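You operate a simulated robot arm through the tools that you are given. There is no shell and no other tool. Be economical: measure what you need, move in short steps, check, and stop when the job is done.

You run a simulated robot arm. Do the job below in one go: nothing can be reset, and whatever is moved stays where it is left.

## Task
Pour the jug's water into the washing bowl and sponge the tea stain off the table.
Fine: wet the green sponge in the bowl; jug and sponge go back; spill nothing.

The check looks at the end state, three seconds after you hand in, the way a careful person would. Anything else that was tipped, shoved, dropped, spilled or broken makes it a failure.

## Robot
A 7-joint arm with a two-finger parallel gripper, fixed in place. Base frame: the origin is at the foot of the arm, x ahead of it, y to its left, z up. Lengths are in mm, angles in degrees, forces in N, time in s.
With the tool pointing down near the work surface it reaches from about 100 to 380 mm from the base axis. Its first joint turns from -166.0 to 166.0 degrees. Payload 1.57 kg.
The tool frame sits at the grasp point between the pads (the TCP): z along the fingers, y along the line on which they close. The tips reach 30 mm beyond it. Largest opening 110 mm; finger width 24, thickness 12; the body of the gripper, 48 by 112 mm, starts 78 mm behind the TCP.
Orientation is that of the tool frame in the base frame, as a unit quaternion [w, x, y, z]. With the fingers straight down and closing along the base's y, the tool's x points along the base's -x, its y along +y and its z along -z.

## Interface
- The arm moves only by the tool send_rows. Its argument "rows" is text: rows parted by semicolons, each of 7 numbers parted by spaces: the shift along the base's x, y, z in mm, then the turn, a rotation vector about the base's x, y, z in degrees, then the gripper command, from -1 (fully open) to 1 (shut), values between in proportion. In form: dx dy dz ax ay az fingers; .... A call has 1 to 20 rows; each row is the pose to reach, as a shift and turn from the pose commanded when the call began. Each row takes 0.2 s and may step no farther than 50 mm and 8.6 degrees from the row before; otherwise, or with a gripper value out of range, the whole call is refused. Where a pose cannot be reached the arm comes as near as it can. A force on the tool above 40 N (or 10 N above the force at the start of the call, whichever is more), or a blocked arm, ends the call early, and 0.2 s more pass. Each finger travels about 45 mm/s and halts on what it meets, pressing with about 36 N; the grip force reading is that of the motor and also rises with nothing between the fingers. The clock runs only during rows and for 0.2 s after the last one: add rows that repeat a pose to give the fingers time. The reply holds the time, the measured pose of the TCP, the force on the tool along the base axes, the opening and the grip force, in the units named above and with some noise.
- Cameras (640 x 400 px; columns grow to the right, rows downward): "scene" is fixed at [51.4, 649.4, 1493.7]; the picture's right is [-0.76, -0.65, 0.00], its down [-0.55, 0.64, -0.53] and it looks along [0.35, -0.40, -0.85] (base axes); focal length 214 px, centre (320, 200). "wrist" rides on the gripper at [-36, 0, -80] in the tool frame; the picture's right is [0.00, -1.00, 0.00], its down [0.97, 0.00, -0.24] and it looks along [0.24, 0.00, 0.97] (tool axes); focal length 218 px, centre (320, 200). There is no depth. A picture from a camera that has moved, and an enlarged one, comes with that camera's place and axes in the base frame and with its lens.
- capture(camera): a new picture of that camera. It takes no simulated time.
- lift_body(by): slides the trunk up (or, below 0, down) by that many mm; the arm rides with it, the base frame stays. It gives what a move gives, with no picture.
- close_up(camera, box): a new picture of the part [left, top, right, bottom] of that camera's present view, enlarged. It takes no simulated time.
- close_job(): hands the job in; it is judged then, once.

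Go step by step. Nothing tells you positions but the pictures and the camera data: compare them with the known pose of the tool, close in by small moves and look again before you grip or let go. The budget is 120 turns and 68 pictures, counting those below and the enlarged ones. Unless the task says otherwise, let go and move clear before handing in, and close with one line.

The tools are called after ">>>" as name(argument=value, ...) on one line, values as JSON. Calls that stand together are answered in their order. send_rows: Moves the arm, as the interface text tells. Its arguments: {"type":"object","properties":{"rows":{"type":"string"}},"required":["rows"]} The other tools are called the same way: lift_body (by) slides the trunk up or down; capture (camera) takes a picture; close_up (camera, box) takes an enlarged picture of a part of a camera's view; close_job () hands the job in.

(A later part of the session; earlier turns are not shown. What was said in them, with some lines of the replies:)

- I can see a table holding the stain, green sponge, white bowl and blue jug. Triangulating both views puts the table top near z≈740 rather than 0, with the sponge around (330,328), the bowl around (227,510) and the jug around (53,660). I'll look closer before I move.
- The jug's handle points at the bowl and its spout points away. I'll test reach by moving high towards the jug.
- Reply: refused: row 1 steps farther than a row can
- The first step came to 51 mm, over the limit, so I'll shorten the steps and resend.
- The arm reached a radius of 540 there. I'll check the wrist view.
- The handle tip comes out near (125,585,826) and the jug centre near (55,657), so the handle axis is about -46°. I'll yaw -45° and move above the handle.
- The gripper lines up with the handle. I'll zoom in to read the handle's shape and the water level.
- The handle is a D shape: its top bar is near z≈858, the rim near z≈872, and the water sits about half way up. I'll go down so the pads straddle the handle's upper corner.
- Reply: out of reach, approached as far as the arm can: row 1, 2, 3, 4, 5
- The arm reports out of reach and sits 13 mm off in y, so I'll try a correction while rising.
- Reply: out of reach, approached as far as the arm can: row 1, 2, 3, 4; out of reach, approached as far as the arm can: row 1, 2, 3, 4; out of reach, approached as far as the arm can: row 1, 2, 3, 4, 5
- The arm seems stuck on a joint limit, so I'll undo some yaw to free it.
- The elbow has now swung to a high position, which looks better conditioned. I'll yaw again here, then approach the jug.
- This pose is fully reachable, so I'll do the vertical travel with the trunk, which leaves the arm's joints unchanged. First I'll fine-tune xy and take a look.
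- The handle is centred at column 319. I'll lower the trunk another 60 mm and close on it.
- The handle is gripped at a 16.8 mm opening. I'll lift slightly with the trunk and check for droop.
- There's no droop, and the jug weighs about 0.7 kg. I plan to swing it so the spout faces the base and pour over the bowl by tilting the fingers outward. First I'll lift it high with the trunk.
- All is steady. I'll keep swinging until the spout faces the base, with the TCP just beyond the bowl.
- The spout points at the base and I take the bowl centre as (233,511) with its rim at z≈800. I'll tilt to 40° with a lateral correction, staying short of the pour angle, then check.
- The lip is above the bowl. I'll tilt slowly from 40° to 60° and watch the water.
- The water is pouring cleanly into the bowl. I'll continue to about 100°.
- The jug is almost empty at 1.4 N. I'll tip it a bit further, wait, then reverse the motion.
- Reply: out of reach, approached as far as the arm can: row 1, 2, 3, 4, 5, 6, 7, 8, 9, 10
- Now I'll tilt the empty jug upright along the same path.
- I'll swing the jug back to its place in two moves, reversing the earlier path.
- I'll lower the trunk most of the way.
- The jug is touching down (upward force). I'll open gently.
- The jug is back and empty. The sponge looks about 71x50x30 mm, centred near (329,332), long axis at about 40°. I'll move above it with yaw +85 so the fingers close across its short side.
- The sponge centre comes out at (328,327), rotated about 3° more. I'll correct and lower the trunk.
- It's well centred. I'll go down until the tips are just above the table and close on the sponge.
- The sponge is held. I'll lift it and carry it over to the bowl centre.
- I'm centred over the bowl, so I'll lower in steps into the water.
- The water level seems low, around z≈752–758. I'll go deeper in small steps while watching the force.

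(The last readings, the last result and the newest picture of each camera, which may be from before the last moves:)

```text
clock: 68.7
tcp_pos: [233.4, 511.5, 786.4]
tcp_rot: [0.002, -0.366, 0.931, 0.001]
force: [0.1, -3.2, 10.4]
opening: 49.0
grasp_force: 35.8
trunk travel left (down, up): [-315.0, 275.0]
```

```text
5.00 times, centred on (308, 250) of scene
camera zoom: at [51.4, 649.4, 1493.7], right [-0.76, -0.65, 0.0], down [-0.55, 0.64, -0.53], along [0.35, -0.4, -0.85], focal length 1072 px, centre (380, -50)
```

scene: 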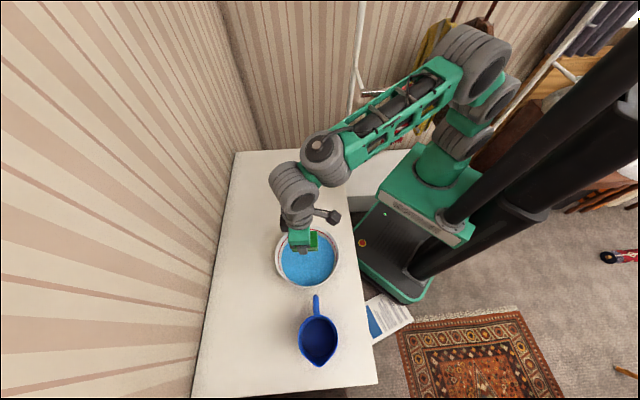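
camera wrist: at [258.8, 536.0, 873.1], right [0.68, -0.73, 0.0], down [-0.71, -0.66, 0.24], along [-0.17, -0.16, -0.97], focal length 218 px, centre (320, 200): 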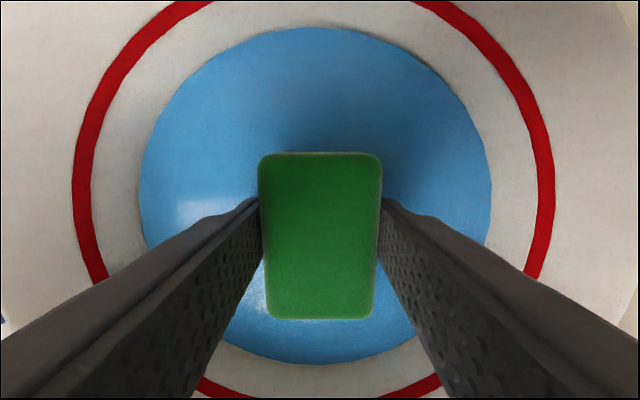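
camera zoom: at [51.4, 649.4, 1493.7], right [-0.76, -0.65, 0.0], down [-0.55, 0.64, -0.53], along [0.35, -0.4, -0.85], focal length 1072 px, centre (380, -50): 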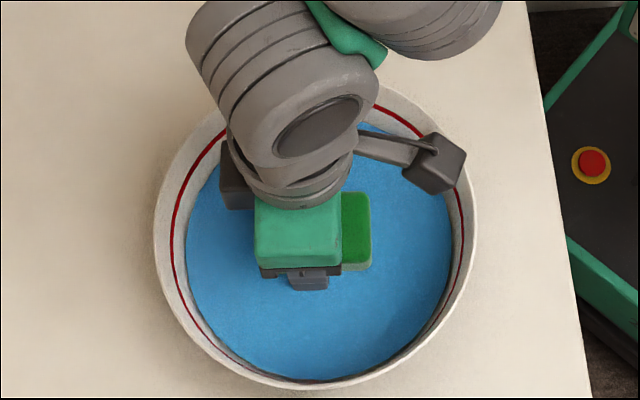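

It touched the bowl floor (10 N), so the sponge is in the water. I'll back off 3 mm, soak it, then raise it just above the water and let it drip.

>>> lift_body(by=4)

>>> send_rows(rows="0 0 0 0 0 0 1; 0 0 0 0 0 0 1; 0 0 0 0 0 0 1; 0 0 0 0 0 0 1; 0 0 0 0 0 0 1; 0 0 0 0 0 0 1; 0 0 0 0 0 0 1; 0 0 0 0 0 0 1; 0 0 0 0 0 0 1; 0 0 0 0 0 0 1")

>>> lift_body(by=55)

>>> send_rows(rows="0 0 0 0 0 0 1; 0 0 0 0 0 0 1; 0 0 0 0 0 0 1; 0 0 0 0 0 0 1; 0 0 0 0 0 0 1; 0 0 0 0 0 0 1; 0 0 0 0 0 0 1; 0 0 0 0 0 0 1; 0 0 0 0 0 0 1; 0 0 0 0 0 0 1; 0 0 0 0 0 0 1; 0 0 0 0 0 0 1; 0 0 0 0 0 0 1; 0 0 0 0 0 0 1; 0 0 0 0 0 0 1; 0 0 0 0 0 0 1; 0 0 0 0 0 0 1; 0 0 0 0 0 0 1")

>>> capture(camera="wrist")

>>> close_up(camera="scene", box=[260, 210, 356, 290])

```text
clock: 69.2
tcp_pos: [231.7, 510.6, 788.5]
tcp_rot: [-0.001, -0.366, 0.931, 0.0]
force: [-0.2, 0.2, -0.4]
opening: 48.8
grasp_force: 35.9
trunk travel left (down, up): [-319.0, 271.0]
```

```text
clock: 71.4
tcp_pos: [232.3, 511.8, 788.3]
tcp_rot: [-0.001, -0.366, 0.931, 0.0]
force: [0.7, -0.1, -1.4]
opening: 49.2
grasp_force: 35.9
trunk travel left (down, up): [-319.0, 271.0]
```

```text
clock: 72.4
tcp_pos: [232.6, 511.7, 844.4]
tcp_rot: [0.0, -0.366, 0.93, 0.0]
force: [0.0, 0.6, 0.2]
opening: 48.9
grasp_force: 36.0
trunk travel left (down, up): [-374.0, 216.0]
```

```text
clock: 76.2
tcp_pos: [231.3, 511.6, 843.4]
tcp_rot: [0.0, -0.367, 0.93, -0.001]
force: [-0.1, 1.0, -0.1]
opening: 49.1
grasp_force: 35.8
trunk travel left (down, up): [-374.0, 216.0]
```

```text
30 pictures are left
camera wrist: at [258.8, 536.1, 925.1], right [0.68, -0.73, 0.0], down [-0.71, -0.66, 0.24], along [-0.17, -0.16, -0.97], focal length 218 px, centre (320, 200)
```

wrist: 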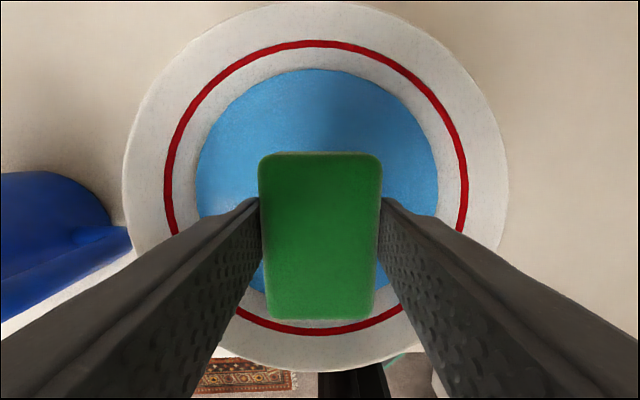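

```text
5.00 times, centred on (308, 250) of scene
camera zoom: at [51.4, 649.4, 1493.7], right [-0.76, -0.65, 0.0], down [-0.55, 0.64, -0.53], along [0.35, -0.4, -0.85], focal length 1072 px, centre (380, -50)
```

zoom: 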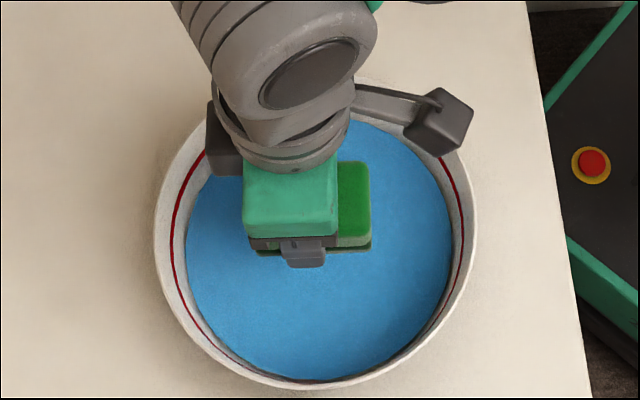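

The sponge has soaked and dripped off. The stain spans about (609,339), (538,331), (523,239), (566,220). I'll raise it and carry it towards the stain, testing reach.

>>> lift_body(by=100)

>>> send_rows(rows="25 -18 0 0 0 0 1; 60 -43 0 0 0 0 1; 95 -68 0 0 0 0 1; 130 -93 0 0 0 0 1; 165 -118 0 0 0 0 1; 200 -143 0 0 0 0 1; 235 -168 0 0 0 0 1; 270 -193 0 0 0 0 1; 300 -214 0 0 0 0 1; 315 -222 0 0 0 0 1; 315 -222 0 0 0 0 1")

>>> capture(camera="scene")

>>> capture(camera="wrist")

```text
clock: 77.5
tcp_pos: [231.8, 510.5, 943.9]
tcp_rot: [0.0, -0.367, 0.93, -0.001]
force: [0.4, 0.7, -0.3]
opening: 49.4
grasp_force: 36.2
trunk travel left (down, up): [-474.0, 116.0]
```

```text
clock: 79.9
tcp_pos: [547.0, 289.8, 946.9]
tcp_rot: [0.0, -0.367, 0.93, 0.0]
force: [-0.2, -0.3, 0.3]
opening: 48.8
grasp_force: 36.0
trunk travel left (down, up): [-474.0, 116.0]
```

```text
28 pictures are left
```

scene: 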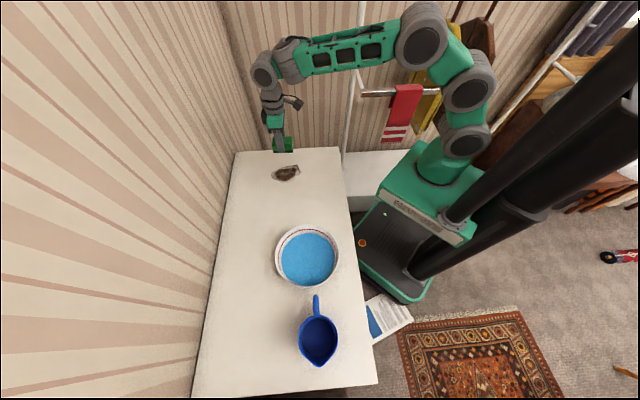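

```text
27 pictures are left
camera wrist: at [573.7, 314.3, 1027.6], right [0.68, -0.73, 0.0], down [-0.71, -0.66, 0.24], along [-0.18, -0.16, -0.97], focal length 218 px, centre (320, 200)
```

wrist: 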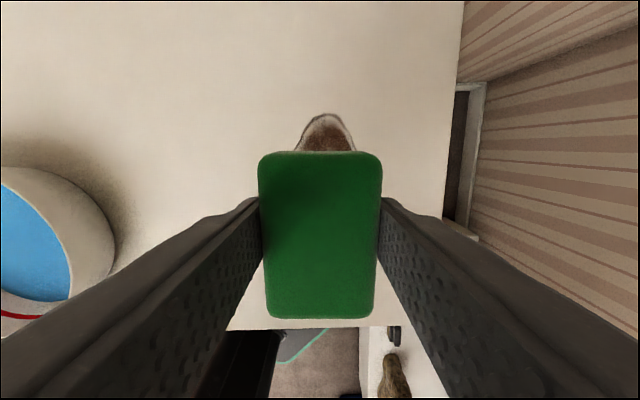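

Reach is good and the elbow is high. I'll test the farthest scrub point at this height before lowering.

>>> send_rows(rows="25 15 0 0 0 0 1; 48 28 0 0 0 0 1; 48 28 0 0 0 0 1")

>>> capture(camera="wrist")

```text
clock: 80.7
tcp_pos: [595.4, 314.3, 944.0]
tcp_rot: [0.0, -0.367, 0.93, 0.0]
force: [0.7, -0.3, -0.1]
opening: 48.9
grasp_force: 35.7
trunk travel left (down, up): [-474.0, 116.0]
```

```text
26 pictures are left
camera wrist: at [622.5, 340.3, 1024.7], right [0.68, -0.73, 0.0], down [-0.71, -0.66, 0.24], along [-0.17, -0.16, -0.97], focal length 218 px, centre (320, 200)
```

wrist: 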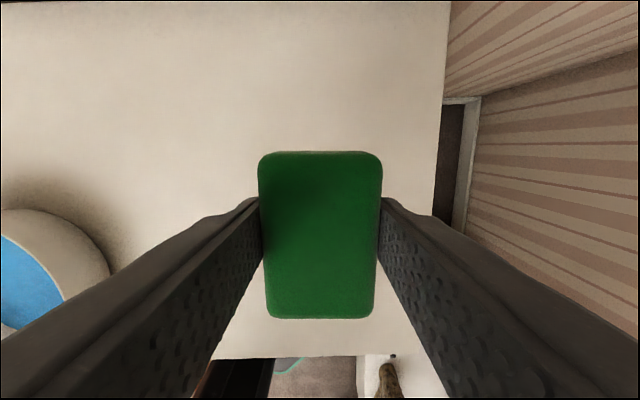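

The far point is reachable. I'll go to the stain centre and lower with the trunk.

>>> send_rows(rows="-16 -14 0 0 0 0 1; -31 -28 0 0 0 0 1; -31 -28 0 0 0 0 1")

>>> lift_body(by=-154)

>>> lift_body(by=-6)

```text
clock: 81.5
tcp_pos: [562.8, 287.9, 942.7]
tcp_rot: [0.001, -0.366, 0.931, 0.0]
force: [-0.2, -0.2, -0.6]
opening: 48.7
grasp_force: 36.3
trunk travel left (down, up): [-474.0, 116.0]
```

```text
clock: 83.3
tcp_pos: [562.6, 289.1, 788.0]
tcp_rot: [0.0, -0.366, 0.93, 0.001]
force: [-0.3, -0.3, -0.5]
opening: 49.0
grasp_force: 35.6
trunk travel left (down, up): [-320.0, 270.0]
```

```text
clock: 83.9
tcp_pos: [564.1, 288.4, 780.9]
tcp_rot: [0.0, -0.367, 0.93, 0.0]
force: [-0.5, -0.5, -0.4]
opening: 48.9
grasp_force: 36.5
trunk travel left (down, up): [-314.0, 276.0]
```

>>> lift_body(by=-2)

```text
clock: 84.4
tcp_pos: [563.8, 289.0, 781.8]
tcp_rot: [0.002, -0.367, 0.93, 0.0]
force: [-1.5, -0.7, 8.9]
opening: 48.9
grasp_force: 36.1
trunk travel left (down, up): [-312.0, 278.0]
```

Contact is made at about 9 N. I'll scrub in lanes over the stain.

>>> send_rows(rows="14.1 14.1 0 0 0 0 1; 29.7 29.7 0 0 0 0 1; 14.1 14.1 0 0 0 0 1; 0 0 0 0 0 0 1; -14.1 -14.1 0 0 0 0 1; -26.9 -26.9 0 0 0 0 1; -18.4 -41 0 0 0 0 1; -4.2 -49.5 0 0 0 0 1; 8.5 -36.8 0 0 0 0 1; 22.6 -22.6 0 0 0 0 1; 36.8 -8.5 0 0 0 0 1; 47.4 2.1 0 0 0 0 1; 39.6 17 0 0 0 0 1; 29.7 29.7 0 0 0 0 1; 17 39.6 0 0 0 0 1; -1.4 43.8 0 0 0 0 1; -15.6 29.7 0 0 0 0 1; -29.7 15.6 0 0 0 0 1; -43.8 1.4 0 0 0 0 1; -38.2 -15.6 0 0 0 0 1")

>>> capture(camera="wrist")

>>> close_up(camera="scene", box=[230, 130, 350, 210])

```text
clock: 88.6
tcp_pos: [525.1, 275.2, 781.2]
tcp_rot: [0.001, -0.367, 0.93, 0.0]
force: [-3.0, 6.0, 20.0]
opening: 48.6
grasp_force: 36.1
trunk travel left (down, up): [-312.0, 278.0]
```

```text
25 pictures are left
camera wrist: at [551.7, 298.8, 862.6], right [0.68, -0.73, 0.0], down [-0.71, -0.66, 0.24], along [-0.17, -0.16, -0.97], focal length 218 px, centre (320, 200)
```

wrist: 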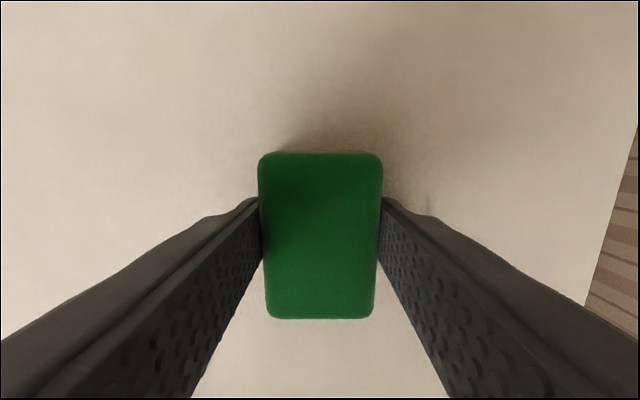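

```text
5.00 times, centred on (290, 170) of scene
camera zoom: at [51.4, 649.4, 1493.7], right [-0.76, -0.65, 0.0], down [-0.55, 0.64, -0.53], along [0.35, -0.4, -0.85], focal length 1072 px, centre (470, 350)
```

zoom: 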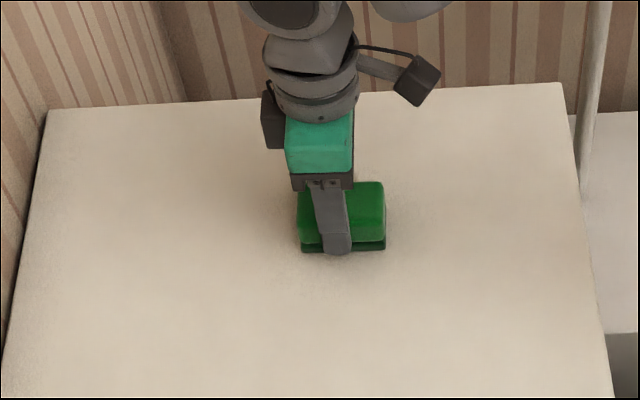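

The stain looks gone. I'll lift and inspect.

>>> lift_body(by=162)

>>> send_rows(rows="-45 10 0 0 0 0 1; -90 20 0 0 0 0 1; -130 30 0 0 0 0 1; -130 30 0 0 0 0 1")

>>> close_up(camera="scene", box=[230, 130, 350, 210])

>>> capture(camera="wrist")

```text
clock: 90.4
tcp_pos: [526.4, 273.9, 943.1]
tcp_rot: [0.0, -0.366, 0.93, 0.001]
force: [0.0, 0.7, 0.5]
opening: 49.0
grasp_force: 36.1
trunk travel left (down, up): [-474.0, 116.0]
```

```text
clock: 91.4
tcp_pos: [394.6, 305.9, 942.0]
tcp_rot: [0.001, -0.366, 0.931, 0.0]
force: [0.3, 0.3, 0.7]
opening: 49.1
grasp_force: 36.5
trunk travel left (down, up): [-474.0, 116.0]
```

```text
5.00 times, centred on (290, 170) of scene
camera zoom: at [51.4, 649.4, 1493.7], right [-0.76, -0.65, 0.0], down [-0.55, 0.64, -0.53], along [0.35, -0.4, -0.85], focal length 1072 px, centre (470, 350)
```

zoom: 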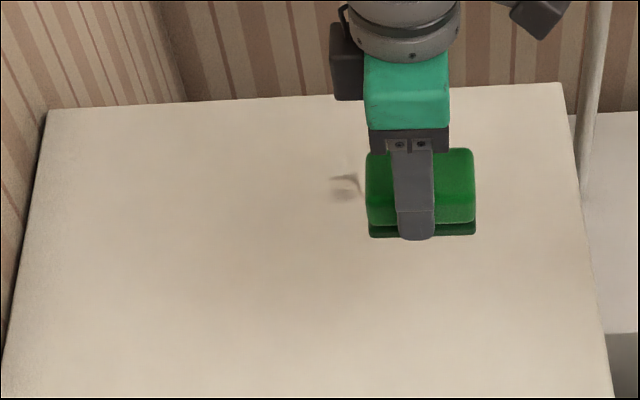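

```text
22 pictures are left
camera wrist: at [422.3, 330.3, 1022.4], right [0.68, -0.73, 0.0], down [-0.71, -0.66, 0.24], along [-0.17, -0.16, -0.97], focal length 218 px, centre (320, 200)
```

wrist: 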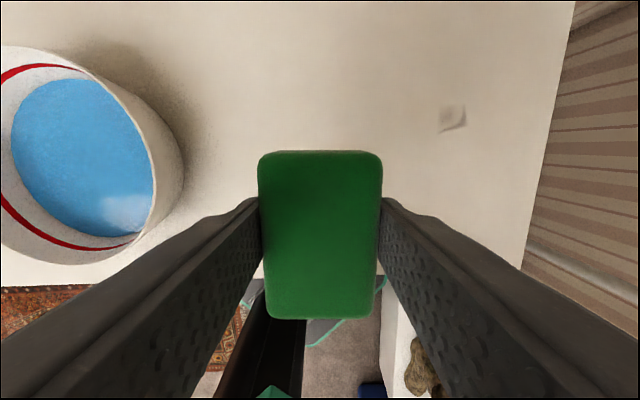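

A faint patch remains near (561,235). I'll go back and scrub it.

>>> send_rows(rows="42 -18 0 0 0 0 1; 84 -36 0 0 0 0 1; 126 -53 0 0 0 0 1; 166 -70 0 0 0 0 1; 166 -70 0 0 0 0 1")

>>> lift_body(by=-160)

>>> lift_body(by=-2)

```text
clock: 92.6
tcp_pos: [561.1, 234.3, 941.7]
tcp_rot: [-0.001, -0.366, 0.93, -0.001]
force: [-0.4, 0.3, -0.4]
opening: 48.9
grasp_force: 36.4
trunk travel left (down, up): [-474.0, 116.0]
```

```text
clock: 94.5
tcp_pos: [560.8, 234.9, 781.4]
tcp_rot: [0.001, -0.367, 0.93, 0.0]
force: [-0.2, 0.4, -1.0]
opening: 48.8
grasp_force: 36.0
trunk travel left (down, up): [-314.0, 276.0]
```

```text
clock: 95.0
tcp_pos: [561.6, 234.4, 781.7]
tcp_rot: [0.002, -0.367, 0.93, -0.001]
force: [-1.3, -1.4, 9.2]
opening: 49.0
grasp_force: 36.4
trunk travel left (down, up): [-312.0, 278.0]
```

>>> send_rows(rows="14 14 0 0 0 0 1; 22 22 0 0 0 0 1; 8 8 0 0 0 0 1; -8 -8 0 0 0 0 1; -18 -18 0 0 0 0 1; -8 -8 0 0 0 0 1; 8 -8 0 0 0 0 1; 14 -14 0 0 0 0 1; 28 0 0 0 0 0 1; 14 -14 0 0 0 0 1; 0 0 0 0 0 0 1; -14 14 0 0 0 0 1; -5 30 0 0 0 0 1; 10 40 0 0 0 0 1; 25 45 0 0 0 0 1; 10 30 0 0 0 0 1; 0 15 0 0 0 0 1; 0 0 0 0 0 0 1")

>>> lift_body(by=162)

>>> send_rows(rows="-45 18 0 0 0 0 1; -90 36 0 0 0 0 1; -135 54 0 0 0 0 1; -180 72 0 0 0 0 1; -220 88 0 0 0 0 1; -233 93.5 0 0 0 0 1; -233 93.5 0 0 0 0 1")

>>> close_up(camera="scene", box=[230, 130, 350, 210])

>>> capture(camera="wrist")

```text
clock: 98.8
tcp_pos: [561.4, 235.4, 780.8]
tcp_rot: [0.002, -0.368, 0.93, 0.0]
force: [0.7, 7.3, 22.0]
opening: 48.8
grasp_force: 36.1
trunk travel left (down, up): [-312.0, 278.0]
```

```text
clock: 100.6
tcp_pos: [561.4, 235.0, 941.6]
tcp_rot: [-0.001, -0.367, 0.93, 0.0]
force: [0.2, 0.2, -0.5]
opening: 49.1
grasp_force: 36.1
trunk travel left (down, up): [-474.0, 116.0]
```

```text
clock: 102.2
tcp_pos: [327.3, 329.2, 941.5]
tcp_rot: [0.0, -0.367, 0.93, 0.001]
force: [-0.2, -0.9, -0.6]
opening: 48.9
grasp_force: 36.2
trunk travel left (down, up): [-474.0, 116.0]
```

```text
5.00 times, centred on (290, 170) of scene
camera zoom: at [51.4, 649.4, 1493.7], right [-0.76, -0.65, 0.0], down [-0.55, 0.64, -0.53], along [0.35, -0.4, -0.85], focal length 1072 px, centre (470, 350)
```

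zoom: 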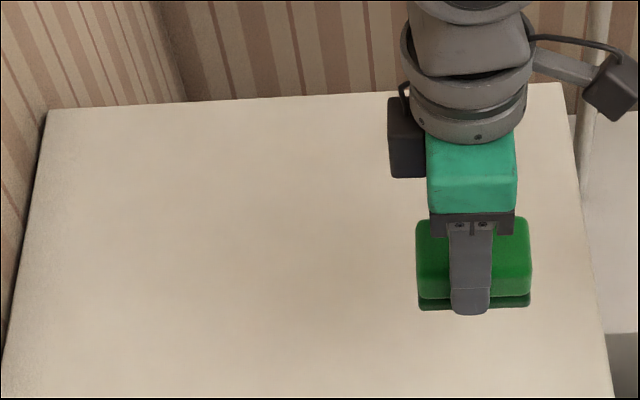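

```text
20 pictures are left
camera wrist: at [354.5, 353.3, 1023.0], right [0.68, -0.73, 0.0], down [-0.71, -0.66, 0.24], along [-0.17, -0.16, -0.97], focal length 218 px, centre (320, 200)
```

wrist: 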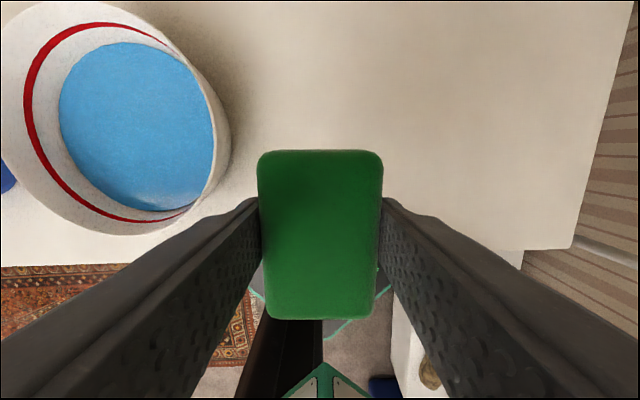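

The table is clean. I'm above the sponge's original spot, so I'll lower it and set it down.

>>> lift_body(by=-158)

>>> lift_body(by=-2)

>>> lift_body(by=-1)

```text
clock: 104.0
tcp_pos: [327.7, 327.9, 783.1]
tcp_rot: [0.001, -0.366, 0.931, 0.0]
force: [0.1, -0.4, -1.1]
opening: 48.9
grasp_force: 36.2
trunk travel left (down, up): [-316.0, 274.0]
```

```text
clock: 104.6
tcp_pos: [328.0, 329.2, 783.0]
tcp_rot: [0.001, -0.367, 0.93, 0.0]
force: [0.0, -0.5, -0.1]
opening: 48.9
grasp_force: 36.0
trunk travel left (down, up): [-314.0, 276.0]
```

```text
clock: 105.1
tcp_pos: [327.1, 328.8, 781.5]
tcp_rot: [0.001, -0.366, 0.931, 0.0]
force: [0.0, 0.1, -0.5]
opening: 48.8
grasp_force: 36.0
trunk travel left (down, up): [-313.0, 277.0]
```

It's at the pick-up height, so I'll release and rise clear.

>>> send_rows(rows="0 0 0 0 0 0 0; 0 0 0 0 0 0 -0.3; 0 0 0 0 0 0 -1; 0 0 0 0 0 0 -1; 0 0 0 0 0 0 -1; 0 0 0 0 0 0 -1")

>>> lift_body(by=300)

>>> send_rows(rows="-20 -40 0 0 0 0 -1; -40 -80 0 0 0 0 -1; -55 -110 0 0 0 0 -1; -55 -110 0 0 0 0 -1")

>>> close_up(camera="scene", box=[190, 130, 400, 390])

>>> capture(camera="wrist")

```text
clock: 106.5
tcp_pos: [327.0, 328.1, 781.0]
tcp_rot: [0.0, -0.366, 0.93, 0.0]
force: [-0.6, -0.1, -0.2]
opening: 110.0
grasp_force: 0.1
trunk travel left (down, up): [-313.0, 277.0]
```

```text
clock: 109.3
tcp_pos: [327.2, 327.7, 1057.3]
tcp_rot: [0.0, -0.366, 0.93, 0.0]
force: [-0.5, 0.8, 0.6]
opening: 110.1
grasp_force: 0.0
out of reach, approached as far as the arm can: row 1
trunk travel left (down, up): [-590.0, 0.0]
```

```text
clock: 110.3
tcp_pos: [270.5, 219.2, 1057.2]
tcp_rot: [0.001, -0.366, 0.93, 0.0]
force: [-0.2, -0.4, 0.3]
opening: 109.8
grasp_force: 0.0
trunk travel left (down, up): [-590.0, 0.0]
```

```text
1.54 times, centred on (295, 260) of scene
camera zoom: at [51.4, 649.4, 1493.7], right [-0.76, -0.65, 0.0], down [-0.55, 0.64, -0.53], along [0.35, -0.4, -0.85], focal length 330 px, centre (358, 108)
```

zoom: 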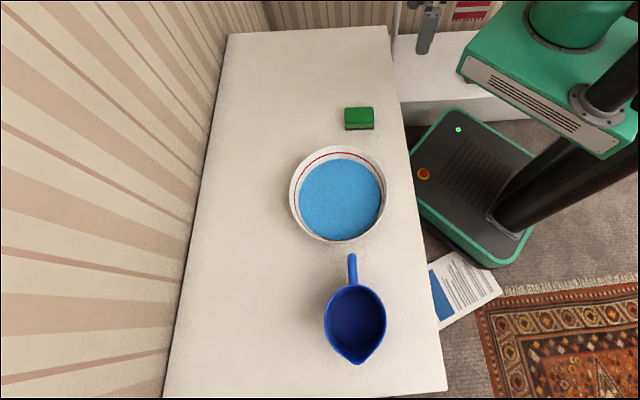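

```text
18 pictures are left
camera wrist: at [297.6, 243.2, 1138.1], right [0.68, -0.73, 0.0], down [-0.71, -0.66, 0.24], along [-0.17, -0.16, -0.97], focal length 218 px, centre (320, 200)
```

wrist: 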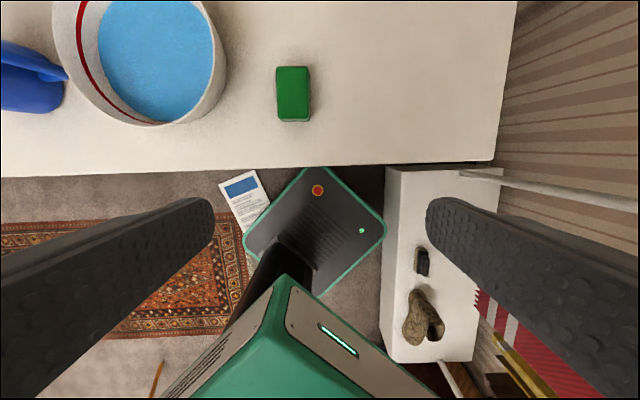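

The water is in the bowl, the stain is gone, the jug and sponge are back in place, and I see no spills. I'm handing in.

>>> close_job()

```text
The job is handed in.
```

I poured the jug's water into the bowl, wetted the green sponge there and scrubbed the stain off the table; the jug and sponge are back in their places, with no spill visible in the final pictures.
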